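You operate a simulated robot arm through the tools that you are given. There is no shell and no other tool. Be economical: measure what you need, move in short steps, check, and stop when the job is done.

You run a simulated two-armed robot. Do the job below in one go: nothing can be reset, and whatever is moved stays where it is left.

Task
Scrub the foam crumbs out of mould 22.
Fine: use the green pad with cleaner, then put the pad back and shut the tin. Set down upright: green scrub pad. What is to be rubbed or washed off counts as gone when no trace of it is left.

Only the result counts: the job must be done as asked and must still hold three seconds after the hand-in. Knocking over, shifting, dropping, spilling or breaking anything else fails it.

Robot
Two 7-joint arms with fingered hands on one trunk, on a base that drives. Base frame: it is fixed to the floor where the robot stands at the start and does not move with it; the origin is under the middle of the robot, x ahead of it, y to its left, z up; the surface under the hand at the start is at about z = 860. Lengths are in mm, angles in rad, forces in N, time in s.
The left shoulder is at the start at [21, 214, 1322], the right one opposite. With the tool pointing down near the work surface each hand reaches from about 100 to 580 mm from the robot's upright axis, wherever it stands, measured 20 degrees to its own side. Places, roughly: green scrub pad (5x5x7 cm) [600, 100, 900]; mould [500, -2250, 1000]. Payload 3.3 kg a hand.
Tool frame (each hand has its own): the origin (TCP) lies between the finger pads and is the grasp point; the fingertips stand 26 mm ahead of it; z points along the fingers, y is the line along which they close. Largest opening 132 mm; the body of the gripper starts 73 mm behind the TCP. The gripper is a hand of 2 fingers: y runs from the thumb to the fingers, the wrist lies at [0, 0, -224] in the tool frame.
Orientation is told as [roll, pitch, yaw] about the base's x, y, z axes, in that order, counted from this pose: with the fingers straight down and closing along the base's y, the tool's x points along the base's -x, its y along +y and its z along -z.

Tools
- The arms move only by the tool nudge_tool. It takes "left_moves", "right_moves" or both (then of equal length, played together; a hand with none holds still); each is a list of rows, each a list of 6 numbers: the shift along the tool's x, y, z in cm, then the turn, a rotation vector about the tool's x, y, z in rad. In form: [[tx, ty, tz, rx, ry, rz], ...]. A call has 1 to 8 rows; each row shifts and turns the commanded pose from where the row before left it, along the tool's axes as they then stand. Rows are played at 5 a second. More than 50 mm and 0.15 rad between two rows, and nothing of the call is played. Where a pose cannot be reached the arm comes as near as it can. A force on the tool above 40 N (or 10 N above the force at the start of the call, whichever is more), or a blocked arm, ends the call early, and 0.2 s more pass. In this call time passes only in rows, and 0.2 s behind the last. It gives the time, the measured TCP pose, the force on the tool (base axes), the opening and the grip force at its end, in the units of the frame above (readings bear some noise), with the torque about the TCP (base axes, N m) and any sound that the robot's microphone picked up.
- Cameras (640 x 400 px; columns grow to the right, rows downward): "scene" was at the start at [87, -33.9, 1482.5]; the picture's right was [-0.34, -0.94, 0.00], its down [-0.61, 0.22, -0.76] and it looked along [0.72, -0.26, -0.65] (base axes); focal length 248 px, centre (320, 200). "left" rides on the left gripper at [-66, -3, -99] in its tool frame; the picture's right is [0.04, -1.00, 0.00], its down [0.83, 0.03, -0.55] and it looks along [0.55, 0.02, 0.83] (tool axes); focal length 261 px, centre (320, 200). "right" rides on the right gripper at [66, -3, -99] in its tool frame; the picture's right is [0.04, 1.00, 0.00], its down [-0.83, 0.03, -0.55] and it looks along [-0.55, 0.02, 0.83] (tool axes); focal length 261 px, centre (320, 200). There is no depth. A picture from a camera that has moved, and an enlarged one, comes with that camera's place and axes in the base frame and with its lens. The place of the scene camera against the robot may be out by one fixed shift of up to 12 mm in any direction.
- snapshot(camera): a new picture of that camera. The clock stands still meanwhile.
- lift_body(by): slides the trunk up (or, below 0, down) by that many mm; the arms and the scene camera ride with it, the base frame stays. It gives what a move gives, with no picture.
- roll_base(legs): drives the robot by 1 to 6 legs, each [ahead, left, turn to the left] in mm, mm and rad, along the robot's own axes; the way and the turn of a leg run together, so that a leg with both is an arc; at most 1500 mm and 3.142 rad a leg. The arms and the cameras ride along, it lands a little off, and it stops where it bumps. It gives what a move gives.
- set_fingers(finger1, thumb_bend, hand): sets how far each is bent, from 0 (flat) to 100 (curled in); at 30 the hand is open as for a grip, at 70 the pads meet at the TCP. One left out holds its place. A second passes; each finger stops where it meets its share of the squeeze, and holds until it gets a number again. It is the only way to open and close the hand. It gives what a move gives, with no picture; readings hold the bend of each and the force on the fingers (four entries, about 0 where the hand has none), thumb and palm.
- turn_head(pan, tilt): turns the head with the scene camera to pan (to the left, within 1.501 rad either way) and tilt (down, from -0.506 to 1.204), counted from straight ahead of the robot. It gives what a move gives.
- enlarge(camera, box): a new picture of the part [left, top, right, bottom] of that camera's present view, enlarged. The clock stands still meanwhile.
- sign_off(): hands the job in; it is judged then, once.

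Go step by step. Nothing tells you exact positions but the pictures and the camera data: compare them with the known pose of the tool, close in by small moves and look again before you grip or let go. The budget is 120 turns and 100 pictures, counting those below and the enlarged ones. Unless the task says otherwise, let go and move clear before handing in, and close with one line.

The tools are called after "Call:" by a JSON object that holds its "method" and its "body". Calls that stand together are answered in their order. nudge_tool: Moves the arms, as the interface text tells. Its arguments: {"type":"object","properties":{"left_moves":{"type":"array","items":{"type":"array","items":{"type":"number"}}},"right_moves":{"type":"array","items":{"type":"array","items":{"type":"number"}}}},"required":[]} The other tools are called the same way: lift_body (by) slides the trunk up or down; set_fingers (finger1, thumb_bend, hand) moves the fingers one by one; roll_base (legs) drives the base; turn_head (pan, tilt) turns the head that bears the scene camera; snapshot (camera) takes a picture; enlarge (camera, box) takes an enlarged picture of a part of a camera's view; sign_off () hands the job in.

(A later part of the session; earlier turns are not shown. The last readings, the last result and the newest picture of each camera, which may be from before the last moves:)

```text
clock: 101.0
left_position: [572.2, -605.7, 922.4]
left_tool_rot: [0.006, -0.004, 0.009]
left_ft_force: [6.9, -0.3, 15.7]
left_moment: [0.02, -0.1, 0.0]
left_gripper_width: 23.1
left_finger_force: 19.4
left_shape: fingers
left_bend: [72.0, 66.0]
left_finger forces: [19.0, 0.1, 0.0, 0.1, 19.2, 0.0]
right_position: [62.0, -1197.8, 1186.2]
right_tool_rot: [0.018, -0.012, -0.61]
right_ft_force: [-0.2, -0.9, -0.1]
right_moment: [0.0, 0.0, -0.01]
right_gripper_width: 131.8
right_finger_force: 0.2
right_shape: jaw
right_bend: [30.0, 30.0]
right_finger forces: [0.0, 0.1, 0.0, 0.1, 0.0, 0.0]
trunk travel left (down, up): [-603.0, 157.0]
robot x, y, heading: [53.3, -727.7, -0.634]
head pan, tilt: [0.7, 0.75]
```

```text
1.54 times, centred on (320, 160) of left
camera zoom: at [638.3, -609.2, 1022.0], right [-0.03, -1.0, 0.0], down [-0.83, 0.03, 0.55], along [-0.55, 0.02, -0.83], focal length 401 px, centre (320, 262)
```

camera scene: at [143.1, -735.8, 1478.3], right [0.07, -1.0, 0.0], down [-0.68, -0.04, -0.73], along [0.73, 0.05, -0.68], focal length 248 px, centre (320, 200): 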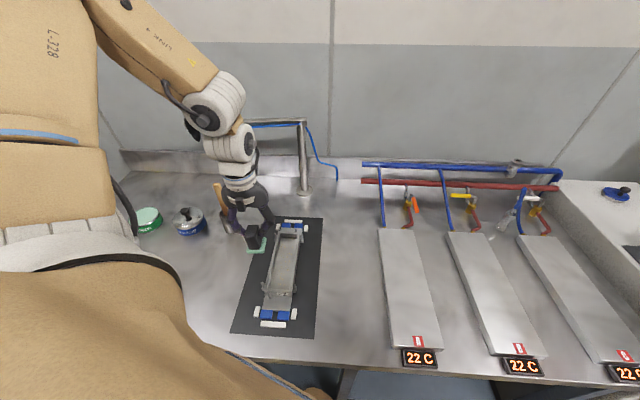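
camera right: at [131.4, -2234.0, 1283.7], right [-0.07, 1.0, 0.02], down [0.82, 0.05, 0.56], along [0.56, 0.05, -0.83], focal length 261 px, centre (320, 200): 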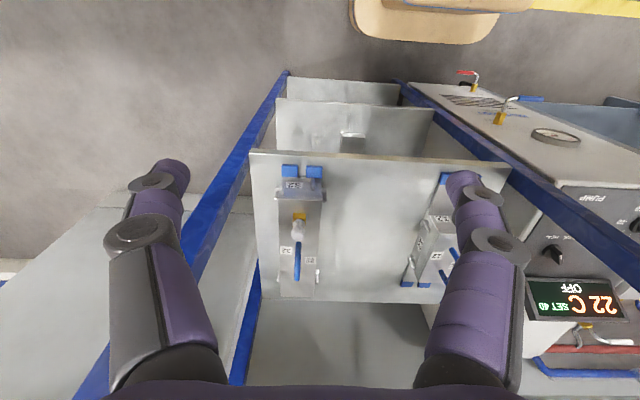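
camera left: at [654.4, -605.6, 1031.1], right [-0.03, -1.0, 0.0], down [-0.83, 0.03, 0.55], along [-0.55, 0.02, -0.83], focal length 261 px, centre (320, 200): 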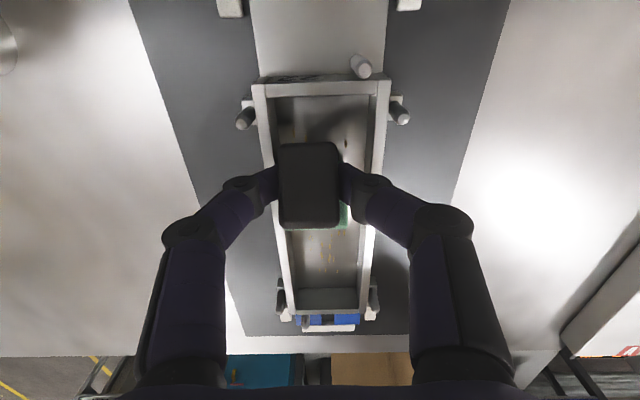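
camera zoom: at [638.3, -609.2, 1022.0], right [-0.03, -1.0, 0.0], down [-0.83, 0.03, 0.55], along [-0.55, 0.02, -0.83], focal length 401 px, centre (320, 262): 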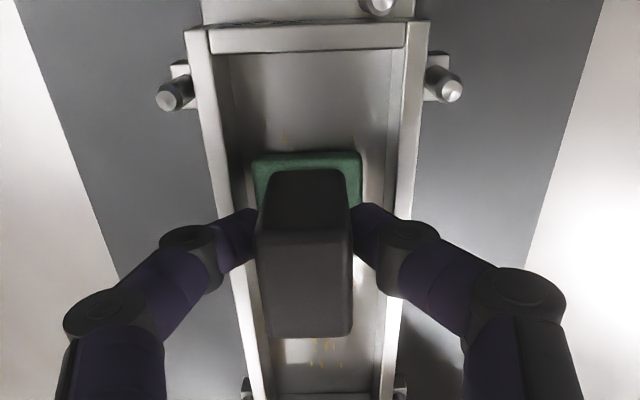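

It works: crumbs fade at this pressure. More strokes at the far end, shifting a few mm to the right as well.

Call:
{"method": "nudge_tool", "body": {"left_moves": [[-0.8, -0.2, 0, 0, 0, 0], [-0.8, -0.2, 0, 0, 0, 0], [-0.9, 0, 0, 0, 0, 0], [0.8, 0, 0, 0, 0, 0], [0.8, 0, 0, 0, 0, 0], [-0.8, 0.3, 0, 0, 0, 0], [-0.8, 0, 0, 0, 0, 0], [0.8, 0, 0, 0, 0, 0]]}}

Call:
{"method": "nudge_tool", "body": {"left_moves": [[0.8, -0.2, 0, 0, 0, 0], [0.8, 0, 0, 0, 0, 0], [0.8, 0, 0, 0, 0, 0], [0.8, 0, 0, 0, 0, 0]]}}

Call:
{"method": "enlarge", "body": {"camera": "left", "box": [220, 30, 420, 290]}}

```text
clock: 102.8
left_position: [589.0, -604.5, 924.0]
left_tool_rot: [0.003, -0.002, 0.011]
left_ft_force: [-1.6, -0.3, 7.5]
left_moment: [-0.04, -0.03, 0.01]
left_gripper_width: 22.6
left_finger_force: 17.4
left_shape: fingers
left_bend: [72.0, 66.0]
left_finger forces: [17.1, 0.0, 0.0, 0.0, 17.2, 0.1]
right_position: [61.7, -1198.1, 1185.6]
right_tool_rot: [0.018, -0.014, -0.608]
right_ft_force: [0.3, -0.7, -0.2]
right_moment: [-0.02, 0.03, -0.01]
right_gripper_width: 131.8
right_finger_force: 0.1
right_shape: jaw
right_bend: [30.0, 30.0]
right_finger forces: [0.1, 0.0, 0.0, 0.0, 0.0, 0.1]
trunk travel left (down, up): [-603.0, 157.0]
robot x, y, heading: [56.3, -728.9, -0.634]
head pan, tilt: [0.7, 0.75]
```

```text
clock: 103.8
left_position: [558.1, -608.6, 922.8]
left_tool_rot: [0.005, 0.003, 0.01]
left_ft_force: [1.6, 0.3, 4.4]
left_moment: [-0.04, -0.11, 0.05]
left_gripper_width: 23.3
left_finger_force: 16.3
left_shape: fingers
left_bend: [72.0, 66.0]
left_finger forces: [16.5, 0.0, 0.1, 0.1, 16.4, 0.1]
right_position: [62.7, -1197.4, 1186.3]
right_tool_rot: [0.019, -0.012, -0.609]
right_ft_force: [-0.4, 0.5, 0.0]
right_moment: [0.01, 0.01, 0.01]
right_gripper_width: 132.0
right_finger_force: 0.1
right_shape: jaw
right_bend: [30.0, 30.0]
right_finger forces: [0.1, 0.1, 0.0, 0.0, 0.0, 0.0]
trunk travel left (down, up): [-603.0, 157.0]
robot x, y, heading: [56.1, -728.5, -0.634]
head pan, tilt: [0.7, 0.75]
```

```text
1.54 times, centred on (320, 160) of left
camera zoom: at [623.4, -611.8, 1021.9], right [-0.03, -1.0, 0.0], down [-0.83, 0.03, 0.55], along [-0.55, 0.02, -0.83], focal length 401 px, centre (320, 262)
```

zoom: 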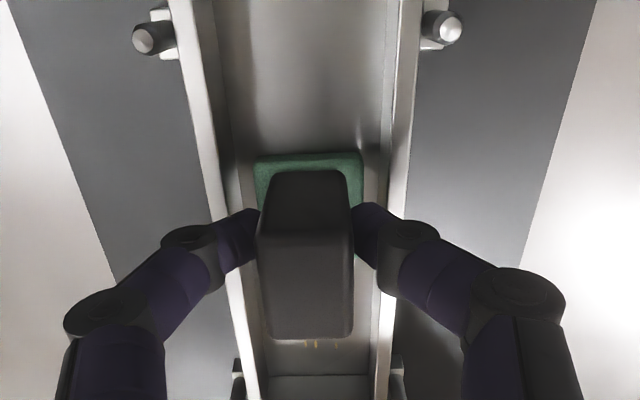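

Far end looks clean. I press a bit more and work toward the near end with strokes.

Call:
{"method": "nudge_tool", "body": {"left_moves": [[0.8, 0, 0.12, 0, 0, 0], [0.9, 0, 0, 0, 0, 0], [0.9, 0, 0, 0, 0, 0], [0.9, 0, 0, 0, 0, 0], [0.9, 0, 0, 0, 0, 0], [0.9, 0, 0, 0, 0, 0], [0.9, 0, 0, 0, 0, 0], [0.9, 0, 0, 0, 0, 0]]}}

Call:
{"method": "enlarge", "body": {"camera": "scene", "box": [240, 210, 330, 310]}}

```text
clock: 105.7
left_position: [485.5, -609.4, 922.6]
left_tool_rot: [0.003, -0.002, 0.008]
left_ft_force: [6.7, 0.5, 16.2]
left_moment: [0.02, -0.18, -0.03]
left_gripper_width: 22.6
left_finger_force: 18.8
left_shape: fingers
left_bend: [72.0, 66.0]
left_finger forces: [18.4, 0.1, 0.1, 0.1, 18.9, 0.0]
right_position: [62.6, -1197.6, 1185.3]
right_tool_rot: [0.017, -0.014, -0.609]
right_ft_force: [0.0, -0.8, 0.4]
right_moment: [-0.04, 0.01, 0.02]
right_gripper_width: 131.9
right_finger_force: 0.0
right_shape: jaw
right_bend: [30.0, 30.0]
right_finger forces: [0.0, 0.0, 0.0, 0.0, 0.0, 0.0]
trunk travel left (down, up): [-603.0, 157.0]
robot x, y, heading: [50.5, -726.3, -0.635]
head pan, tilt: [0.7, 0.75]
```

```text
4.00 times, centred on (285, 260) of scene
camera zoom: at [142.1, -734.3, 1478.4], right [0.07, -1.0, 0.0], down [-0.68, -0.04, -0.73], along [0.73, 0.05, -0.68], focal length 992 px, centre (460, -40)
```

zoom: 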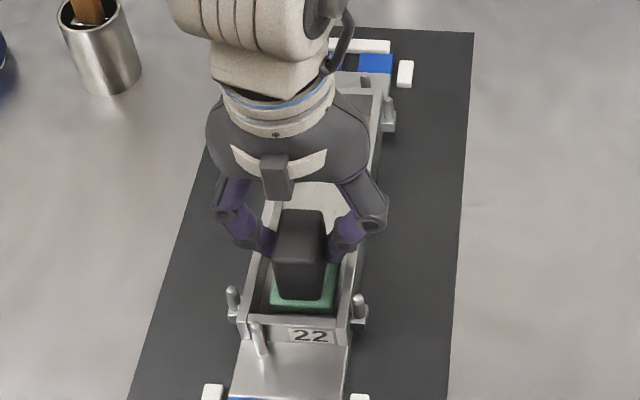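

Nearly at the near wall; I finish the last 8 mm and stroke back up the cavity.

Call:
{"method": "nudge_tool", "body": {"left_moves": [[0.8, 0, 0, 0, 0, 0], [-0.8, 0, 0, 0, 0, 0], [-0.9, 0.2, 0, 0, 0, 0], [-0.9, 0, 0, 0, 0, 0], [-0.9, 0, 0, 0, 0, 0], [-0.9, 0, 0, 0, 0, 0], [-0.9, 0, 0, 0, 0, 0], [-0.9, 0, 0, 0, 0, 0]]}}

Call:
{"method": "enlarge", "body": {"camera": "scene", "box": [240, 210, 330, 310]}}

Call:
{"method": "enlarge", "body": {"camera": "left", "box": [220, 30, 420, 330]}}

```text
clock: 107.5
left_position: [540.9, -605.9, 922.6]
left_tool_rot: [0.003, 0.0, 0.009]
left_ft_force: [-1.7, -0.6, 3.0]
left_moment: [-0.03, 0.13, -0.01]
left_gripper_width: 17.0
left_finger_force: 13.6
left_shape: fingers
left_bend: [73.0, 66.0]
left_finger forces: [13.8, 0.0, 0.1, 0.1, 14.3, 0.0]
right_position: [62.0, -1197.9, 1184.5]
right_tool_rot: [0.017, -0.014, -0.61]
right_ft_force: [0.4, -0.6, -0.5]
right_moment: [-0.03, 0.03, 0.01]
right_gripper_width: 131.9
right_finger_force: 0.1
right_shape: jaw
right_bend: [30.0, 30.0]
right_finger forces: [0.0, 0.0, 0.1, 0.0, 0.1, 0.0]
trunk travel left (down, up): [-603.0, 157.0]
robot x, y, heading: [54.3, -727.9, -0.628]
head pan, tilt: [0.7, 0.75]
```

```text
4.00 times, centred on (285, 260) of scene
camera zoom: at [142.4, -733.9, 1478.4], right [0.07, -1.0, 0.0], down [-0.68, -0.05, -0.73], along [0.73, 0.05, -0.68], focal length 992 px, centre (460, -40)
```

zoom: 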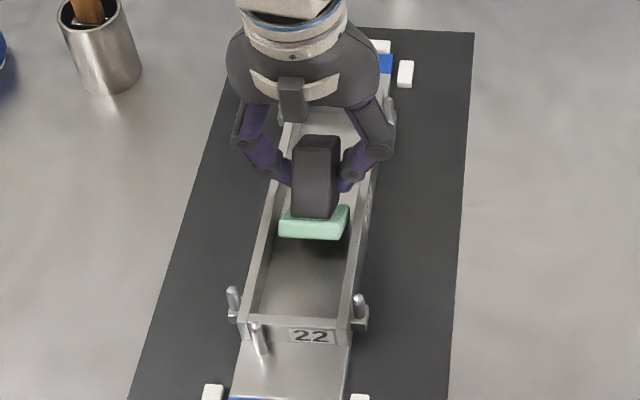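

```text
1.33 times, centred on (320, 180) of left
camera zoom: at [605.9, -610.0, 1020.4], right [-0.03, -1.0, 0.0], down [-0.83, 0.03, 0.55], along [-0.55, 0.02, -0.83], focal length 348 px, centre (320, 227)
```

zoom: 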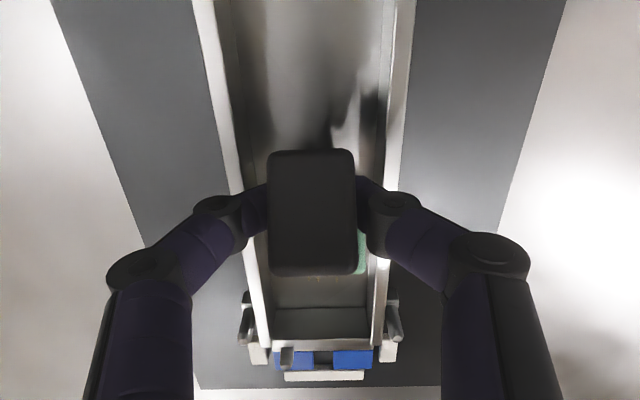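

Forward strokes tip the pad; pull strokes keep it flat. A few faint traces remain in the near half, so I pull toward the near wall again with pressure.

Call:
{"method": "nudge_tool", "body": {"left_moves": [[0.8, 0, 0, 0, 0, 0], [0.8, 0, 0.05, 0, 0, 0], [0.8, 0, 0.05, 0, 0, 0], [0.8, 0, 0, 0, 0, 0], [0.8, 0, 0, 0, 0, 0], [0.8, 0, 0, 0, 0, 0]]}}

Call:
{"method": "enlarge", "body": {"camera": "scene", "box": [240, 210, 330, 310]}}

```text
clock: 108.8
left_position: [492.6, -606.1, 921.8]
left_tool_rot: [0.006, -0.003, 0.009]
left_ft_force: [1.5, -1.3, 4.4]
left_moment: [-0.02, -0.18, 0.0]
left_gripper_width: 16.8
left_finger_force: 14.2
left_shape: fingers
left_bend: [73.0, 66.0]
left_finger forces: [14.5, 0.1, 0.0, 0.1, 14.3, 0.1]
right_position: [62.8, -1197.1, 1186.2]
right_tool_rot: [0.018, -0.014, -0.608]
right_ft_force: [-0.7, 0.8, -0.3]
right_moment: [0.0, 0.0, 0.01]
right_gripper_width: 131.9
right_finger_force: 0.0
right_shape: jaw
right_bend: [30.0, 30.0]
right_finger forces: [0.0, 0.0, 0.1, 0.1, 0.1, 0.0]
trunk travel left (down, up): [-603.0, 157.0]
robot x, y, heading: [55.2, -727.4, -0.633]
head pan, tilt: [0.7, 0.75]
```

```text
4.00 times, centred on (285, 260) of scene
camera zoom: at [142.3, -733.9, 1478.4], right [0.07, -1.0, 0.0], down [-0.68, -0.05, -0.73], along [0.73, 0.05, -0.68], focal length 992 px, centre (460, -40)
```

zoom: 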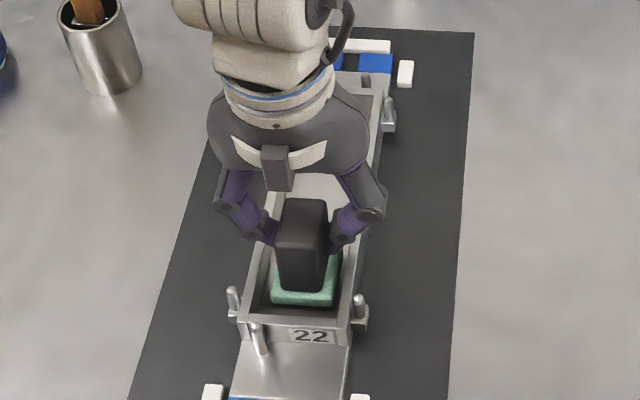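

Call:
{"method": "set_fingers", "body": {"hand": "left", "finger1": 60, "thumb_bend": 60}}

Call:
{"method": "enlarge", "body": {"camera": "left", "box": [220, 60, 420, 260]}}

```text
clock: 109.8
left_position: [492.3, -606.7, 921.4]
left_tool_rot: [0.004, -0.002, 0.008]
left_ft_force: [-0.3, 0.7, 1.2]
left_moment: [0.0, 0.02, -0.03]
left_gripper_width: 28.9
left_finger_force: 1.9
left_shape: fingers
left_bend: [60.0, 62.0]
left_finger forces: [0.1, 0.0, 0.0, 0.0, 3.3, 0.0]
right_position: [62.9, -1196.4, 1186.6]
right_tool_rot: [0.018, -0.016, -0.607]
right_ft_force: [-0.3, -0.5, 0.5]
right_moment: [-0.03, -0.02, 0.01]
right_gripper_width: 132.2
right_finger_force: 0.1
right_shape: jaw
right_bend: [30.0, 30.0]
right_finger forces: [0.1, 0.1, 0.0, 0.0, 0.1, 0.0]
trunk travel left (down, up): [-603.0, 157.0]
robot x, y, heading: [54.4, -727.6, -0.636]
head pan, tilt: [0.7, 0.75]
```

```text
2.00 times, centred on (320, 160) of left
camera zoom: at [558.2, -609.9, 1019.7], right [-0.03, -1.0, 0.0], down [-0.83, 0.03, 0.55], along [-0.55, 0.02, -0.83], focal length 521 px, centre (320, 280)
```

zoom: 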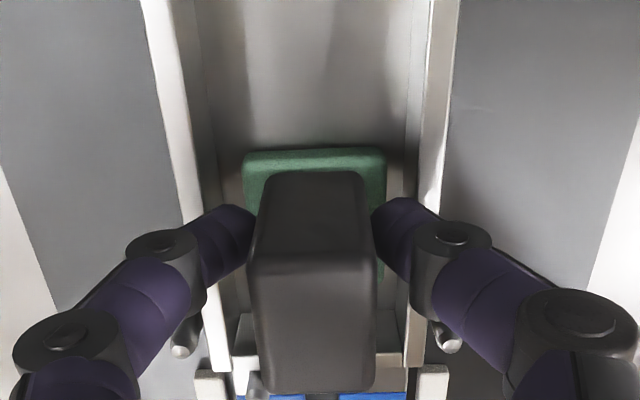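

The pad sits flat and the hand is centred; I rise 4 mm off the walls and re-grip, then lift, move back and pull again with pressure.

Call:
{"method": "nudge_tool", "body": {"left_moves": [[0, 0, -0.5, 0, 0, 0]]}}

Call:
{"method": "set_fingers", "body": {"hand": "left", "finger1": 79, "thumb_bend": 77}}

Call:
{"method": "nudge_tool", "body": {"left_moves": [[0, 0, -0.7, 0, 0, 0], [-2, 0, 0, 0, 0, 0], [-2, 0, 0, 0, 0, 0], [-2, 0, 0, 0, 0, 0], [-1, 0, 0, 0, 0, 0]]}}

Call:
{"method": "nudge_tool", "body": {"left_moves": [[0, 0, 0.5, 0, 0, 0], [0, 0, 0.15, 0, 0, 0], [0, 0, 0.15, 0, 0, 0]]}}

```text
clock: 110.2
left_position: [492.3, -607.1, 926.2]
left_tool_rot: [0.001, 0.0, 0.008]
left_ft_force: [1.1, -0.3, 0.0]
left_moment: [-0.01, 0.01, 0.0]
left_gripper_width: 32.6
left_finger_force: 0.1
left_shape: fingers
left_bend: [60.0, 60.0]
left_finger forces: [0.1, 0.1, 0.0, 0.1, 0.0, 0.1]
right_position: [60.3, -1198.7, 1185.3]
right_tool_rot: [0.018, -0.014, -0.61]
right_ft_force: [-0.2, 0.1, -0.3]
right_moment: [0.0, -0.01, -0.02]
right_gripper_width: 131.8
right_finger_force: 0.1
right_shape: jaw
right_bend: [30.0, 30.0]
right_finger forces: [0.0, 0.0, 0.0, 0.0, 0.0, 0.0]
trunk travel left (down, up): [-603.0, 157.0]
robot x, y, heading: [53.6, -725.5, -0.634]
head pan, tilt: [0.7, 0.75]
```

```text
clock: 111.2
left_position: [492.9, -607.8, 927.5]
left_tool_rot: [0.002, 0.001, 0.009]
left_ft_force: [-0.3, -0.2, -0.4]
left_moment: [-0.01, -0.03, -0.01]
left_gripper_width: 23.4
left_finger_force: 17.4
left_shape: fingers
left_bend: [71.0, 68.0]
left_finger forces: [17.3, 0.1, 0.1, 0.0, 17.5, 0.0]
right_position: [62.0, -1196.9, 1185.7]
right_tool_rot: [0.018, -0.014, -0.61]
right_ft_force: [-0.8, 0.5, -0.2]
right_moment: [0.02, -0.01, -0.02]
right_gripper_width: 131.7
right_finger_force: 0.1
right_shape: jaw
right_bend: [30.0, 30.0]
right_finger forces: [0.0, 0.1, 0.0, 0.0, 0.0, 0.1]
trunk travel left (down, up): [-603.0, 157.0]
robot x, y, heading: [55.6, -729.0, -0.632]
head pan, tilt: [0.7, 0.75]
```

```text
clock: 112.5
left_position: [563.7, -604.8, 932.7]
left_tool_rot: [0.004, -0.001, 0.009]
left_ft_force: [0.2, -0.9, -0.1]
left_moment: [-0.02, -0.02, 0.03]
left_gripper_width: 23.5
left_finger_force: 17.6
left_shape: fingers
left_bend: [71.0, 68.0]
left_finger forces: [17.4, 0.0, 0.0, 0.0, 17.5, 0.0]
right_position: [62.4, -1197.3, 1186.4]
right_tool_rot: [0.018, -0.015, -0.61]
right_ft_force: [0.3, 1.0, 0.4]
right_moment: [0.03, 0.05, -0.01]
right_gripper_width: 132.2
right_finger_force: 0.1
right_shape: jaw
right_bend: [30.0, 30.0]
right_finger forces: [0.1, 0.1, 0.0, 0.0, 0.0, 0.0]
trunk travel left (down, up): [-603.0, 157.0]
robot x, y, heading: [53.5, -729.6, -0.632]
head pan, tilt: [0.7, 0.75]
```

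```text
clock: 113.2
left_position: [563.3, -606.7, 925.3]
left_tool_rot: [0.002, -0.001, 0.008]
left_ft_force: [0.7, -0.1, -0.6]
left_moment: [0.03, 0.03, -0.01]
left_gripper_width: 23.3
left_finger_force: 17.3
left_shape: fingers
left_bend: [71.0, 68.0]
left_finger forces: [17.4, 0.0, 0.0, 0.0, 17.4, 0.0]
right_position: [62.4, -1197.5, 1186.0]
right_tool_rot: [0.018, -0.013, -0.609]
right_ft_force: [-0.5, 0.1, -0.4]
right_moment: [-0.02, 0.02, -0.01]
right_gripper_width: 132.1
right_finger_force: 0.1
right_shape: jaw
right_bend: [30.0, 30.0]
right_finger forces: [0.0, 0.0, 0.0, 0.1, 0.0, 0.0]
trunk travel left (down, up): [-603.0, 157.0]
robot x, y, heading: [57.1, -728.2, -0.628]
head pan, tilt: [0.7, 0.75]
```

Call:
{"method": "nudge_tool", "body": {"left_moves": [[0, 0, 0.2, 0, 0, 0], [0, 0, 0.2, 0, 0, 0]]}}

Call:
{"method": "nudge_tool", "body": {"left_moves": [[0.9, -0.2, 0.05, 0, 0, 0], [0.9, 0, 0, 0, 0, 0], [0.9, 0, 0, 0, 0, 0], [0.9, 0, 0, 0, 0, 0], [0.9, 0, 0, 0, 0, 0], [0.9, 0, 0, 0, 0, 0], [0.9, 0, 0, 0, 0, 0], [0.9, 0, 0, 0, 0, 0]]}}

Call:
{"method": "nudge_tool", "body": {"left_moves": [[0.8, 0, 0, 0, 0, 0], [0.8, 0, 0, 0, 0, 0], [0, 0, -1, 0, 0, 0], [-2, 0, -2, 0, 0, 0], [-2, 0, 0, 0, 0, 0], [-3, 0, -3, 0, 0, 0]]}}

Call:
{"method": "enlarge", "body": {"camera": "scene", "box": [240, 210, 330, 310]}}

```text
clock: 113.8
left_position: [562.9, -606.7, 921.6]
left_tool_rot: [0.005, -0.004, 0.009]
left_ft_force: [0.7, -0.1, 9.4]
left_moment: [-0.03, -0.01, 0.02]
left_gripper_width: 23.1
left_finger_force: 19.5
left_shape: fingers
left_bend: [72.0, 66.0]
left_finger forces: [19.4, 0.0, 0.0, 0.0, 18.6, 0.0]
right_position: [62.0, -1196.7, 1185.6]
right_tool_rot: [0.016, -0.014, -0.608]
right_ft_force: [0.4, 0.6, 0.1]
right_moment: [-0.01, 0.01, -0.02]
right_gripper_width: 131.8
right_finger_force: 0.1
right_shape: jaw
right_bend: [30.0, 30.0]
right_finger forces: [0.0, 0.1, 0.0, 0.0, 0.0, 0.0]
trunk travel left (down, up): [-603.0, 157.0]
robot x, y, heading: [53.3, -725.5, -0.634]
head pan, tilt: [0.7, 0.75]
```

```text
clock: 115.7
left_position: [489.5, -608.5, 922.8]
left_tool_rot: [0.003, 0.001, 0.008]
left_ft_force: [3.7, -0.5, 9.0]
left_moment: [-0.05, -0.07, 0.02]
left_gripper_width: 22.9
left_finger_force: 19.4
left_shape: fingers
left_bend: [72.0, 65.0]
left_finger forces: [19.2, 0.1, 0.1, 0.0, 19.7, 0.0]
right_position: [62.7, -1197.7, 1185.2]
right_tool_rot: [0.018, -0.015, -0.609]
right_ft_force: [-0.8, -0.5, -0.1]
right_moment: [0.03, 0.01, 0.0]
right_gripper_width: 131.9
right_finger_force: 0.1
right_shape: jaw
right_bend: [30.0, 30.0]
right_finger forces: [0.0, 0.1, 0.1, 0.0, 0.0, 0.0]
trunk travel left (down, up): [-603.0, 157.0]
robot x, y, heading: [52.7, -726.3, -0.633]
head pan, tilt: [0.7, 0.75]
```

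```text
clock: 117.0
left_position: [544.5, -608.7, 980.7]
left_tool_rot: [0.004, 0.0, 0.006]
left_ft_force: [0.5, 0.3, -1.2]
left_moment: [-0.01, -0.01, 0.0]
left_gripper_width: 23.3
left_finger_force: 16.6
left_shape: fingers
left_bend: [72.0, 66.0]
left_finger forces: [16.6, 0.1, 0.0, 0.0, 16.7, 0.1]
right_position: [63.1, -1197.8, 1185.9]
right_tool_rot: [0.017, -0.014, -0.609]
right_ft_force: [-0.1, -0.4, -0.6]
right_moment: [0.0, -0.03, 0.01]
right_gripper_width: 131.9
right_finger_force: 0.1
right_shape: jaw
right_bend: [30.0, 30.0]
right_finger forces: [0.0, 0.1, 0.0, 0.0, 0.0, 0.0]
trunk travel left (down, up): [-603.0, 157.0]
robot x, y, heading: [55.4, -727.2, -0.631]
head pan, tilt: [0.7, 0.75]
```

```text
4.00 times, centred on (285, 260) of scene
camera zoom: at [142.0, -733.8, 1478.4], right [0.07, -1.0, 0.0], down [-0.68, -0.05, -0.73], along [0.73, 0.05, -0.68], focal length 992 px, centre (460, -40)
```

zoom: 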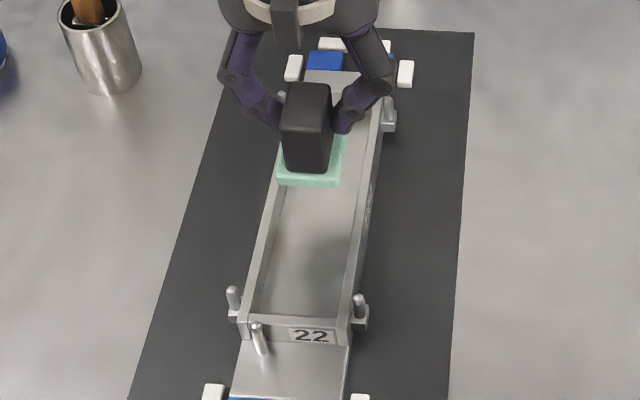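

Near half is clean. I lift and move the hand aside to inspect the whole floor with the wrist camera.

Call:
{"method": "nudge_tool", "body": {"left_moves": [[0, 1.5, -4, 0, 0, 0], [0, 3, -3, 0, 0, 0], [0, 3, 0, 0, 0, 0]]}}

Call:
{"method": "enlarge", "body": {"camera": "left", "box": [320, 0, 460, 220]}}

Call:
{"method": "enlarge", "body": {"camera": "scene", "box": [250, 210, 320, 300]}}

```text
clock: 117.8
left_position: [543.1, -532.8, 1048.5]
left_tool_rot: [0.004, 0.0, 0.009]
left_ft_force: [-0.2, -0.5, -0.9]
left_moment: [-0.06, -0.01, -0.02]
left_gripper_width: 23.2
left_finger_force: 16.3
left_shape: fingers
left_bend: [72.0, 66.0]
left_finger forces: [16.6, 0.0, 0.0, 0.0, 16.6, 0.0]
right_position: [61.9, -1196.0, 1185.7]
right_tool_rot: [0.015, -0.013, -0.609]
right_ft_force: [0.8, -0.3, 0.3]
right_moment: [-0.02, 0.01, -0.02]
right_gripper_width: 131.9
right_finger_force: 0.1
right_shape: jaw
right_bend: [30.0, 30.0]
right_finger forces: [0.0, 0.1, 0.0, 0.0, 0.1, 0.0]
trunk travel left (down, up): [-603.0, 157.0]
robot x, y, heading: [55.9, -730.3, -0.634]
head pan, tilt: [0.7, 0.75]
```

```text
1.82 times, centred on (390, 110) of left
camera zoom: at [609.8, -537.1, 1147.4], right [-0.03, -1.0, 0.0], down [-0.83, 0.03, 0.55], along [-0.55, 0.02, -0.83], focal length 474 px, centre (193, 364)
```

zoom: 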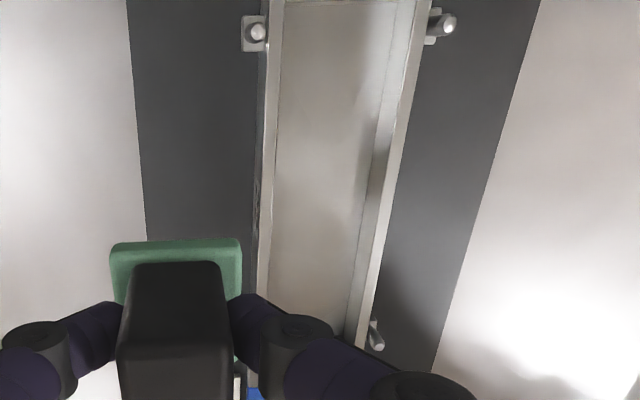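

```text
4.44 times, centred on (285, 255) of scene
camera zoom: at [142.5, -732.7, 1478.4], right [0.07, -1.0, 0.0], down [-0.68, -0.05, -0.73], along [0.73, 0.05, -0.68], focal length 1102 px, centre (476, -44)
```

zoom: 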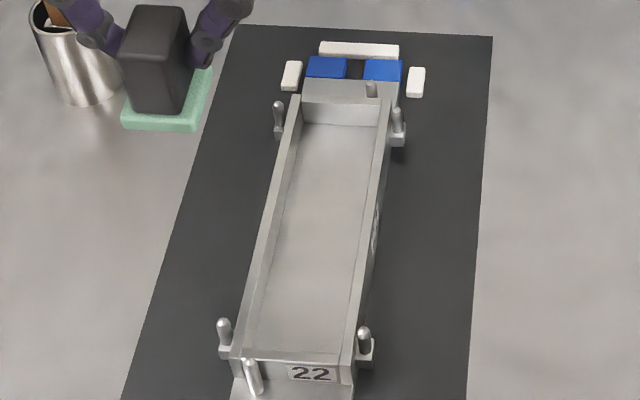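

Mould 22's floor shows no trace of crumbs. Now I drive back along the bench to return the pad to its place at ≈(653,81).

Call:
{"method": "roll_base", "body": {"legs": [[-387, 527, 0], [0, 0, -0.04]]}}

Call:
{"method": "snapshot", "body": {"camera": "left"}}

```text
clock: 121.9
left_position: [563.7, 93.3, 1048.7]
left_tool_rot: [0.004, -0.002, -0.047]
left_ft_force: [0.2, 0.7, -0.8]
left_moment: [0.01, 0.0, 0.0]
left_gripper_width: 23.2
left_finger_force: 16.5
left_shape: fingers
left_bend: [72.0, 66.0]
left_finger forces: [16.6, 0.0, 0.0, 0.1, 16.7, 0.0]
right_position: [48.5, -543.6, 1185.4]
right_tool_rot: [0.019, -0.015, -0.662]
right_ft_force: [-0.2, 0.0, -0.7]
right_moment: [-0.01, 0.04, -0.03]
right_gripper_width: 131.9
right_finger_force: 0.2
right_shape: jaw
right_bend: [30.0, 30.0]
right_finger forces: [0.0, 0.0, 0.0, 0.0, 0.0, 0.0]
trunk travel left (down, up): [-603.0, 157.0]
robot x, y, heading: [67.0, -74.1, -0.686]
head pan, tilt: [0.7, 0.75]
```

```text
15 pictures are left
camera left: at [630.6, 86.1, 1147.7], right [-0.09, -1.0, 0.0], down [-0.83, 0.07, 0.55], along [-0.55, 0.05, -0.83], focal length 261 px, centre (320, 200)
```

left: 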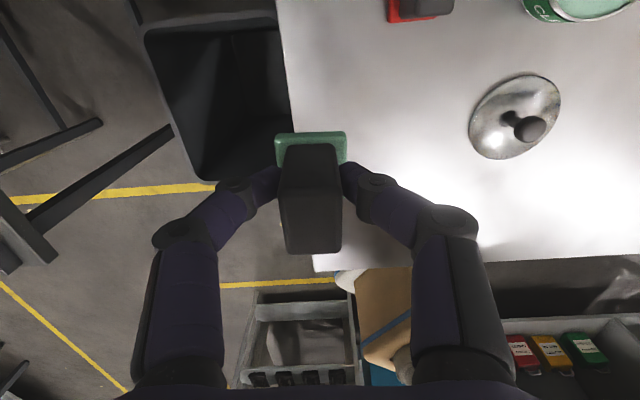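

I go over the original pad spot and lower carefully until it touches.

Call:
{"method": "nudge_tool", "body": {"left_moves": [[-2.5, -0.3, 0, 0, 0, -0.047], [-2.5, -0.3, 0, 0, 0, 0], [-2, -0.3, 0, 0, 0, 0], [-2, -0.3, 0, 0, 0, 0], [0, 0, 4, 0, 0, 0], [0, 0, 4, 0, 0, 0], [0, 0, 3, 0, 0, 0]]}}

Call:
{"method": "enlarge", "body": {"camera": "left", "box": [200, 0, 440, 240]}}

```text
clock: 123.5
left_position: [656.0, 80.6, 937.7]
left_tool_rot: [0.005, 0.0, 0.003]
left_ft_force: [-0.1, 0.3, 0.2]
left_moment: [-0.01, 0.01, 0.01]
left_gripper_width: 23.0
left_finger_force: 16.6
left_shape: fingers
left_bend: [72.0, 66.0]
left_finger forces: [16.7, 0.1, 0.0, 0.0, 16.7, 0.1]
right_position: [48.0, -542.1, 1186.1]
right_tool_rot: [0.019, -0.013, -0.663]
right_ft_force: [0.0, -0.3, 0.4]
right_moment: [0.0, 0.03, 0.0]
right_gripper_width: 131.8
right_finger_force: 0.0
right_shape: jaw
right_bend: [30.0, 30.0]
right_finger forces: [0.1, 0.1, 0.0, 0.0, 0.1, 0.0]
trunk travel left (down, up): [-603.0, 157.0]
robot x, y, heading: [64.7, -71.5, -0.687]
head pan, tilt: [0.7, 0.75]
```

```text
1.67 times, centred on (320, 120) of left
camera zoom: at [722.4, 76.4, 1035.7], right [-0.04, -1.0, 0.0], down [-0.83, 0.03, 0.55], along [-0.55, 0.02, -0.83], focal length 434 px, centre (320, 333)
```

zoom: 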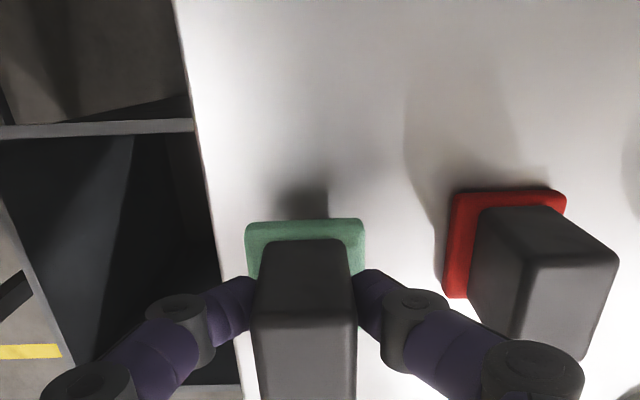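

Call:
{"method": "nudge_tool", "body": {"left_moves": [[0, 0, 1, 0, 0, 0], [0, 0, 0.7, 0, 0, 0]]}}

Call:
{"method": "nudge_tool", "body": {"left_moves": [[0, 0, 0.2, 0, 0, 0], [0, 0, 0.2, 0, 0, 0]]}}

```text
clock: 124.1
left_position: [655.7, 80.3, 922.4]
left_tool_rot: [0.003, -0.002, 0.002]
left_ft_force: [0.3, -0.1, -0.3]
left_moment: [0.0, -0.04, -0.01]
left_gripper_width: 23.2
left_finger_force: 17.5
left_shape: fingers
left_bend: [72.0, 66.0]
left_finger forces: [16.7, 0.0, 0.1, 0.0, 16.6, 0.1]
right_position: [48.0, -543.3, 1185.5]
right_tool_rot: [0.017, -0.013, -0.664]
right_ft_force: [0.5, -0.6, 0.4]
right_moment: [0.03, -0.02, -0.01]
right_gripper_width: 131.8
right_finger_force: 0.1
right_shape: jaw
right_bend: [30.0, 30.0]
right_finger forces: [0.1, 0.0, 0.1, 0.1, 0.0, 0.0]
trunk travel left (down, up): [-603.0, 157.0]
robot x, y, heading: [68.1, -69.6, -0.681]
head pan, tilt: [0.7, 0.75]
```

```text
clock: 124.7
left_position: [655.2, 81.6, 922.2]
left_tool_rot: [0.002, -0.003, 0.001]
left_ft_force: [-0.9, 0.2, -1.5]
left_moment: [-0.02, -0.01, 0.0]
left_gripper_width: 23.3
left_finger_force: 17.2
left_shape: fingers
left_bend: [72.0, 66.0]
left_finger forces: [16.7, 0.1, 0.1, 0.1, 16.8, 0.0]
left hand out of reach, approached as far as the arm can: row 2
right_position: [48.9, -542.1, 1185.2]
right_tool_rot: [0.017, -0.013, -0.665]
right_ft_force: [1.0, -0.5, -0.5]
right_moment: [0.01, -0.02, 0.03]
right_gripper_width: 131.6
right_finger_force: 0.2
right_shape: jaw
right_bend: [30.0, 30.0]
right_finger forces: [0.0, 0.0, 0.1, 0.0, 0.1, 0.1]
trunk travel left (down, up): [-603.0, 157.0]
robot x, y, heading: [63.3, -71.0, -0.687]
head pan, tilt: [0.7, 0.75]
```

The arm is at its lower limit here, so I lower the trunk by a few mm instead.

Call:
{"method": "lift_body", "body": {"by": -4}}

Call:
{"method": "lift_body", "body": {"by": -2}}

```text
clock: 125.2
left_position: [655.6, 80.5, 918.6]
left_tool_rot: [0.004, 0.0, 0.003]
left_ft_force: [1.2, 0.0, -0.7]
left_moment: [-0.01, 0.0, 0.0]
left_gripper_width: 23.3
left_finger_force: 16.7
left_shape: fingers
left_bend: [72.0, 66.0]
left_finger forces: [16.6, 0.1, 0.0, 0.0, 16.8, 0.0]
right_position: [47.6, -543.1, 1182.2]
right_tool_rot: [0.017, -0.015, -0.663]
right_ft_force: [0.7, 0.7, 0.5]
right_moment: [-0.01, -0.04, 0.03]
right_gripper_width: 131.8
right_finger_force: 0.0
right_shape: jaw
right_bend: [30.0, 30.0]
right_finger forces: [0.1, 0.0, 0.1, 0.0, 0.0, 0.0]
trunk travel left (down, up): [-599.0, 161.0]
robot x, y, heading: [62.3, -74.0, -0.685]
head pan, tilt: [0.7, 0.75]
```

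```text
clock: 125.7
left_position: [654.8, 79.8, 917.0]
left_tool_rot: [0.004, 0.0, 0.002]
left_ft_force: [0.8, -0.4, -1.2]
left_moment: [-0.02, 0.01, -0.01]
left_gripper_width: 23.4
left_finger_force: 16.6
left_shape: fingers
left_bend: [72.0, 66.0]
left_finger forces: [16.7, 0.1, 0.0, 0.1, 16.8, 0.0]
right_position: [48.6, -542.1, 1179.6]
right_tool_rot: [0.019, -0.014, -0.663]
right_ft_force: [0.0, 0.1, 0.0]
right_moment: [0.0, 0.01, -0.01]
right_gripper_width: 132.0
right_finger_force: 0.0
right_shape: jaw
right_bend: [30.0, 30.0]
right_finger forces: [0.0, 0.1, 0.0, 0.0, 0.0, 0.1]
trunk travel left (down, up): [-597.0, 163.0]
robot x, y, heading: [63.3, -73.4, -0.687]
head pan, tilt: [0.7, 0.75]
```

Call:
{"method": "lift_body", "body": {"by": -2}}

Call:
{"method": "lift_body", "body": {"by": -2}}

```text
clock: 126.2
left_position: [654.2, 79.9, 915.1]
left_tool_rot: [0.003, -0.002, 0.001]
left_ft_force: [0.3, 0.1, -0.3]
left_moment: [0.03, -0.02, -0.03]
left_gripper_width: 23.2
left_finger_force: 17.0
left_shape: fingers
left_bend: [72.0, 66.0]
left_finger forces: [16.7, 0.1, 0.0, 0.0, 16.7, 0.0]
right_position: [48.6, -544.0, 1176.8]
right_tool_rot: [0.018, -0.015, -0.664]
right_ft_force: [0.2, -0.1, -0.2]
right_moment: [0.01, -0.01, -0.03]
right_gripper_width: 131.9
right_finger_force: 0.0
right_shape: jaw
right_bend: [30.0, 30.0]
right_finger forces: [0.0, 0.1, 0.0, 0.1, 0.0, 0.0]
trunk travel left (down, up): [-595.0, 165.0]
robot x, y, heading: [65.7, -72.7, -0.688]
head pan, tilt: [0.7, 0.75]
```

```text
clock: 126.8
left_position: [654.8, 80.3, 913.3]
left_tool_rot: [0.004, -0.002, 0.002]
left_ft_force: [0.7, 0.7, 2.8]
left_moment: [0.0, -0.01, 0.0]
left_gripper_width: 22.9
left_finger_force: 17.0
left_shape: fingers
left_bend: [72.0, 66.0]
left_finger forces: [17.5, 0.0, 0.0, 0.0, 16.7, 0.1]
right_position: [48.2, -542.9, 1174.6]
right_tool_rot: [0.017, -0.013, -0.663]
right_ft_force: [0.0, 0.2, 0.0]
right_moment: [0.01, 0.03, -0.01]
right_gripper_width: 131.8
right_finger_force: 0.1
right_shape: jaw
right_bend: [30.0, 30.0]
right_finger forces: [0.0, 0.0, 0.0, 0.0, 0.0, 0.1]
trunk travel left (down, up): [-593.0, 167.0]
robot x, y, heading: [65.9, -71.3, -0.685]
head pan, tilt: [0.7, 0.75]
```

Contact felt. I release the pad, rise clear, and check that it stands.

Call:
{"method": "set_fingers", "body": {"hand": "left", "finger1": 57, "thumb_bend": 57}}

Call:
{"method": "nudge_tool", "body": {"left_moves": [[0, 0, -2, 0, 0, 0], [0, 0, -4, 0, 0, 0], [0, 0, -4, 0, 0, 0], [1, 0, -2, 0, 0, 0]]}}

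Call:
{"method": "snapshot", "body": {"camera": "left"}}

```text
clock: 127.8
left_position: [654.5, 81.7, 913.6]
left_tool_rot: [0.003, -0.001, 0.001]
left_ft_force: [0.0, 0.4, -0.4]
left_moment: [-0.01, 0.03, -0.01]
left_gripper_width: 45.7
left_finger_force: 0.2
left_shape: fingers
left_bend: [56.0, 56.0]
left_finger forces: [0.0, 0.0, 0.0, 0.0, 0.1, 0.1]
right_position: [48.7, -541.9, 1176.0]
right_tool_rot: [0.017, -0.014, -0.663]
right_ft_force: [-0.9, 1.4, 0.4]
right_moment: [-0.01, 0.01, -0.03]
right_gripper_width: 132.1
right_finger_force: 0.0
right_shape: jaw
right_bend: [30.0, 30.0]
right_finger forces: [0.0, 0.0, 0.0, 0.0, 0.1, 0.1]
trunk travel left (down, up): [-593.0, 167.0]
robot x, y, heading: [63.9, -74.1, -0.684]
head pan, tilt: [0.7, 0.75]
```

```text
clock: 128.8
left_position: [645.7, 78.2, 1034.7]
left_tool_rot: [0.004, -0.002, 0.002]
left_ft_force: [0.4, 0.0, 0.2]
left_moment: [-0.01, -0.03, -0.01]
left_gripper_width: 45.7
left_finger_force: 0.0
left_shape: fingers
left_bend: [56.0, 56.0]
left_finger forces: [0.0, 0.0, 0.1, 0.0, 0.1, 0.1]
right_position: [48.5, -542.2, 1175.9]
right_tool_rot: [0.019, -0.014, -0.663]
right_ft_force: [0.9, -0.1, -0.3]
right_moment: [-0.04, -0.01, 0.01]
right_gripper_width: 132.1
right_finger_force: 0.1
right_shape: jaw
right_bend: [30.0, 30.0]
right_finger forces: [0.0, 0.0, 0.0, 0.0, 0.0, 0.0]
trunk travel left (down, up): [-593.0, 167.0]
robot x, y, heading: [65.9, -71.8, -0.688]
head pan, tilt: [0.7, 0.75]
```

```text
13 pictures are left
camera left: at [711.3, 75.3, 1132.7], right [-0.04, -1.0, 0.0], down [-0.83, 0.03, 0.55], along [-0.55, 0.02, -0.83], focal length 261 px, centre (320, 200)
```

left: 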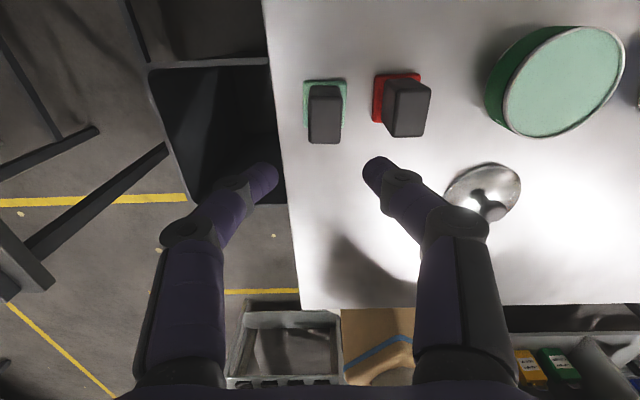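

The pad stands upright in its place. Next the lid: I move over its knob at ≈(528,−114) and turn the hand to yaw −0.67.

Call:
{"method": "nudge_tool", "body": {"left_moves": [[2.4, -3.8, 0.5, 0, 0, 0], [2.4, -3.8, 0.5, 0, 0, 0], [2.4, -3.8, 0.5, 0, 0, 0], [2.4, -3.8, 0.5, 0, 0, 0], [2.2, -3.8, 1, 0, 0, 0]]}}

Call:
{"method": "nudge_tool", "body": {"left_moves": [[0, 0, 0, 0, 0, 0.134], [0, 0, 0, 0, 0, 0.134], [0, 0, 0, 0, 0, 0.134], [0, 0, 0, 0, 0, 0.134], [0, 0, 1, 0, 0, 0.134]]}}

Call:
{"method": "snapshot", "body": {"camera": "left"}}

```text
clock: 130.0
left_position: [525.7, -94.6, 1010.8]
left_tool_rot: [0.001, -0.002, 0.003]
left_ft_force: [-0.6, -0.5, 0.0]
left_moment: [-0.01, -0.01, -0.04]
left_gripper_width: 45.6
left_finger_force: 0.0
left_shape: fingers
left_bend: [56.0, 56.0]
left_finger forces: [0.0, 0.1, 0.0, 0.0, 0.1, 0.1]
left hand out of reach, approached as far as the arm can: row 5
right_position: [48.0, -543.0, 1175.0]
right_tool_rot: [0.016, -0.014, -0.664]
right_ft_force: [-0.4, -0.3, -0.4]
right_moment: [0.02, 0.01, -0.01]
right_gripper_width: 132.0
right_finger_force: 0.1
right_shape: jaw
right_bend: [30.0, 30.0]
right_finger forces: [0.0, 0.0, 0.0, 0.0, 0.0, 0.0]
trunk travel left (down, up): [-593.0, 167.0]
robot x, y, heading: [68.6, -73.4, -0.69]
head pan, tilt: [0.7, 0.75]
```

```text
clock: 131.2
left_position: [528.0, -89.8, 1003.0]
left_tool_rot: [0.0, 0.0, -0.67]
left_ft_force: [0.1, -1.1, -0.8]
left_moment: [-0.02, 0.02, 0.01]
left_gripper_width: 45.8
left_finger_force: 0.1
left_shape: fingers
left_bend: [56.0, 56.0]
left_finger forces: [0.0, 0.0, 0.0, 0.0, 0.0, 0.0]
right_position: [48.3, -543.4, 1175.7]
right_tool_rot: [0.018, -0.014, -0.662]
right_ft_force: [0.0, -0.1, 0.3]
right_moment: [0.0, 0.01, 0.01]
right_gripper_width: 132.0
right_finger_force: 0.0
right_shape: jaw
right_bend: [30.0, 30.0]
right_finger forces: [0.0, 0.0, 0.0, 0.0, 0.0, 0.1]
trunk travel left (down, up): [-593.0, 167.0]
robot x, y, heading: [63.3, -73.3, -0.688]
head pan, tilt: [0.7, 0.75]
```

```text
12 pictures are left
camera left: at [579.4, -134.0, 1101.0], right [-0.65, -0.76, 0.0], down [-0.63, 0.54, 0.55], along [-0.42, 0.36, -0.83], focal length 261 px, centre (320, 200)
```

left: 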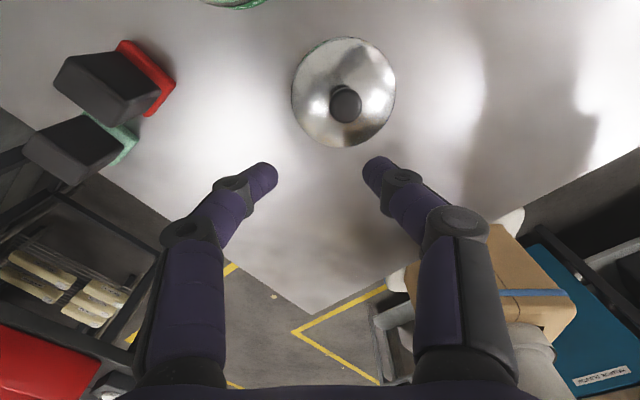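

Knob seen at ≈(528,−116). I centre over it, lower, and grip the neck.

Call:
{"method": "nudge_tool", "body": {"left_moves": [[-0.8, -1.1, 1, 0, 0, 0], [-0.74, -1.08, 2, 0, 0, 0], [0, 0, 2.5, 0, 0, 0], [0, 0, 2, 0, 0, 0]]}}

Call:
{"method": "enlarge", "body": {"camera": "left", "box": [200, 60, 440, 260]}}

```text
clock: 132.2
left_position: [533.8, -64.0, 967.0]
left_tool_rot: [0.0, 0.0, -0.671]
left_ft_force: [0.3, -1.5, 0.3]
left_moment: [0.0, -0.02, 0.0]
left_gripper_width: 46.1
left_finger_force: 0.0
left_shape: fingers
left_bend: [56.0, 56.0]
left_finger forces: [0.1, 0.1, 0.0, 0.0, 0.1, 0.0]
left hand out of reach, approached as far as the arm can: row 1, 2, 3, 4
right_position: [49.7, -542.9, 1176.5]
right_tool_rot: [0.017, -0.013, -0.662]
right_ft_force: [-0.1, -0.5, 0.9]
right_moment: [-0.02, -0.06, 0.01]
right_gripper_width: 131.8
right_finger_force: 0.1
right_shape: jaw
right_bend: [30.0, 30.0]
right_finger forces: [0.1, 0.0, 0.0, 0.0, 0.0, 0.0]
trunk travel left (down, up): [-593.0, 167.0]
robot x, y, heading: [66.7, -71.7, -0.686]
head pan, tilt: [0.7, 0.75]
```

```text
2.00 times, centred on (320, 160) of left
camera zoom: at [583.6, -108.0, 1065.2], right [-0.65, -0.76, 0.0], down [-0.63, 0.54, 0.55], along [-0.42, 0.36, -0.83], focal length 521 px, centre (320, 280)
```

zoom: 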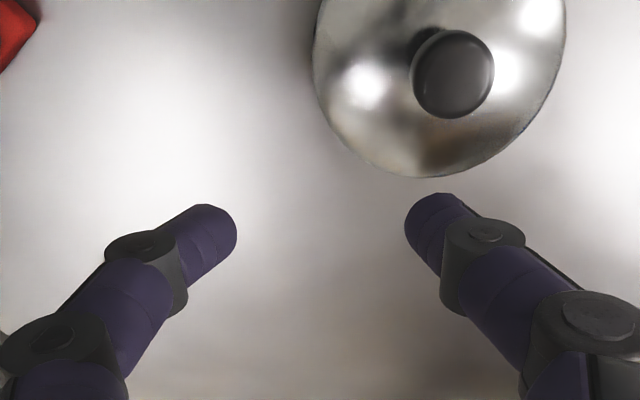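

This arm posture can't go further right there, so I back off, turn the hand to yaw 0 and shift the base right by 205 mm, as I did for the dip.

Call:
{"method": "nudge_tool", "body": {"left_moves": [[0, 0, -4, 0, 0, 0], [0, 0, -2, 0, 0, -0.134], [0, 0, 0, 0, 0, -0.134], [0, 0, 0, 0, 0, -0.134], [0, 0, 0, 0, 0, -0.134], [0, 0, 0, 0, 0, -0.134]]}}

Call:
{"method": "roll_base", "body": {"legs": [[130, -159, 0]]}}

```text
clock: 133.6
left_position: [533.2, -65.5, 1028.8]
left_tool_rot: [0.003, -0.002, 0.005]
left_ft_force: [-0.5, -0.1, 0.8]
left_moment: [0.0, 0.04, 0.02]
left_gripper_width: 45.8
left_finger_force: 0.0
left_shape: fingers
left_bend: [56.0, 56.0]
left_finger forces: [0.0, 0.0, 0.0, 0.0, 0.0, 0.0]
right_position: [48.5, -543.0, 1175.5]
right_tool_rot: [0.019, -0.013, -0.663]
right_ft_force: [0.6, -0.7, -1.0]
right_moment: [-0.02, 0.0, -0.04]
right_gripper_width: 132.0
right_finger_force: 0.1
right_shape: jaw
right_bend: [30.0, 30.0]
right_finger forces: [0.0, 0.0, 0.0, 0.0, 0.0, 0.1]
trunk travel left (down, up): [-593.0, 167.0]
robot x, y, heading: [64.7, -69.3, -0.689]
head pan, tilt: [0.7, 0.75]
```

```text
clock: 135.2
left_position: [529.5, -271.7, 1028.3]
left_tool_rot: [0.003, -0.002, -0.002]
left_ft_force: [-0.4, -0.8, -0.1]
left_moment: [0.01, 0.02, 0.03]
left_gripper_width: 45.7
left_finger_force: 0.0
left_shape: fingers
left_bend: [56.0, 56.0]
left_finger forces: [0.1, 0.0, 0.0, 0.0, 0.0, 0.0]
right_position: [44.0, -747.7, 1175.0]
right_tool_rot: [0.018, -0.013, -0.665]
right_ft_force: [0.0, -1.0, 0.4]
right_moment: [-0.01, -0.01, -0.04]
right_gripper_width: 132.0
right_finger_force: 0.1
right_shape: jaw
right_bend: [30.0, 30.0]
right_finger forces: [0.0, 0.0, 0.0, 0.0, 0.1, 0.1]
trunk travel left (down, up): [-593.0, 167.0]
robot x, y, heading: [60.1, -281.3, -0.686]
head pan, tilt: [0.7, 0.75]
```

Call:
{"method": "nudge_tool", "body": {"left_moves": [[0.1, 3.9, 0, 0, 0, 0], [0.1, 3.9, 0, 0, 0, 0], [0, 3.9, 0, 0, 0, 0], [0, 3.87, 0, 0, 0, 0], [0, 0, 4, 0, 0, 0], [0, 0, 4, 0, 0, 0]]}}

Call:
{"method": "snapshot", "body": {"camera": "left"}}

```text
clock: 136.6
left_position: [531.5, -114.2, 947.7]
left_tool_rot: [0.003, -0.002, 0.001]
left_ft_force: [0.1, 0.7, 0.2]
left_moment: [0.01, -0.01, -0.01]
left_gripper_width: 45.5
left_finger_force: 0.0
left_shape: fingers
left_bend: [56.0, 56.0]
left_finger forces: [0.0, 0.0, 0.1, 0.0, 0.0, 0.0]
right_position: [45.9, -745.3, 1176.5]
right_tool_rot: [0.017, -0.013, -0.668]
right_ft_force: [-0.2, 0.1, -0.1]
right_moment: [0.0, 0.0, -0.02]
right_gripper_width: 132.2
right_finger_force: 0.0
right_shape: jaw
right_bend: [30.0, 30.0]
right_finger forces: [0.0, 0.0, 0.1, 0.1, 0.0, 0.0]
trunk travel left (down, up): [-593.0, 167.0]
robot x, y, heading: [66.7, -277.4, -0.687]
head pan, tilt: [0.7, 0.75]
```

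```text
10 pictures are left
camera left: at [596.2, -118.6, 1045.1], right [-0.04, -1.0, 0.0], down [-0.83, 0.03, 0.55], along [-0.55, 0.03, -0.83], focal length 261 px, centre (320, 200)
```

left: 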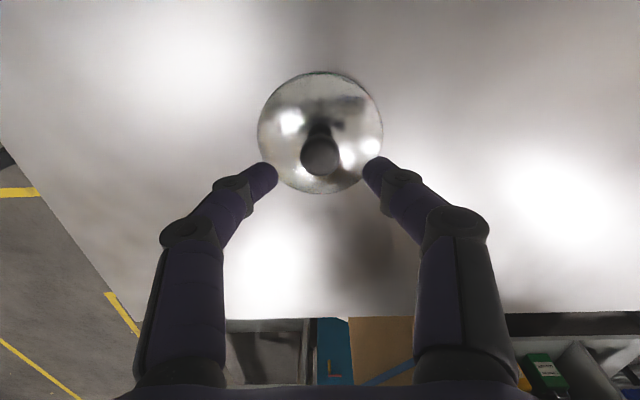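

Well aligned. I lower the last stretch and close on the neck.

Call:
{"method": "nudge_tool", "body": {"left_moves": [[0.3, 0, 2.5, 0, 0, 0], [0, 0, 2, 0, 0, 0], [0, 0, 0.3, 0, 0, 0]]}}

Call:
{"method": "set_fingers", "body": {"hand": "left", "finger1": 70, "thumb_bend": 70}}

```text
clock: 137.4
left_position: [526.4, -114.7, 899.9]
left_tool_rot: [0.003, 0.0, -0.002]
left_ft_force: [-0.1, -0.6, 4.1]
left_moment: [-0.07, -0.01, 0.02]
left_gripper_width: 45.7
left_finger_force: 1.9
left_shape: fingers
left_bend: [56.0, 56.0]
left_finger forces: [0.6, 0.0, 0.1, 0.0, 3.0, 0.0]
right_position: [45.5, -746.3, 1175.6]
right_tool_rot: [0.017, -0.014, -0.666]
right_ft_force: [0.6, -0.6, 0.1]
right_moment: [-0.01, -0.01, 0.02]
right_gripper_width: 131.9
right_finger_force: 0.1
right_shape: jaw
right_bend: [30.0, 30.0]
right_finger forces: [0.0, 0.0, 0.0, 0.0, 0.0, 0.0]
trunk travel left (down, up): [-593.0, 167.0]
robot x, y, heading: [64.0, -280.4, -0.69]
head pan, tilt: [0.7, 0.75]
```

```text
clock: 138.4
left_position: [525.7, -115.1, 899.9]
left_tool_rot: [0.004, -0.002, -0.002]
left_ft_force: [0.5, 0.3, 0.6]
left_moment: [-0.01, -0.01, -0.02]
left_gripper_width: 13.4
left_finger_force: 3.8
left_shape: fingers
left_bend: [66.0, 68.0]
left_finger forces: [3.9, 0.0, 0.1, 0.0, 3.7, 0.0]
right_position: [44.6, -745.9, 1175.3]
right_tool_rot: [0.019, -0.012, -0.667]
right_ft_force: [1.0, 1.2, -0.1]
right_moment: [-0.04, -0.01, -0.02]
right_gripper_width: 132.1
right_finger_force: 0.0
right_shape: jaw
right_bend: [30.0, 30.0]
right_finger forces: [0.1, 0.1, 0.0, 0.0, 0.0, 0.0]
trunk travel left (down, up): [-593.0, 167.0]
robot x, y, heading: [63.8, -276.6, -0.686]
head pan, tilt: [0.7, 0.75]
```

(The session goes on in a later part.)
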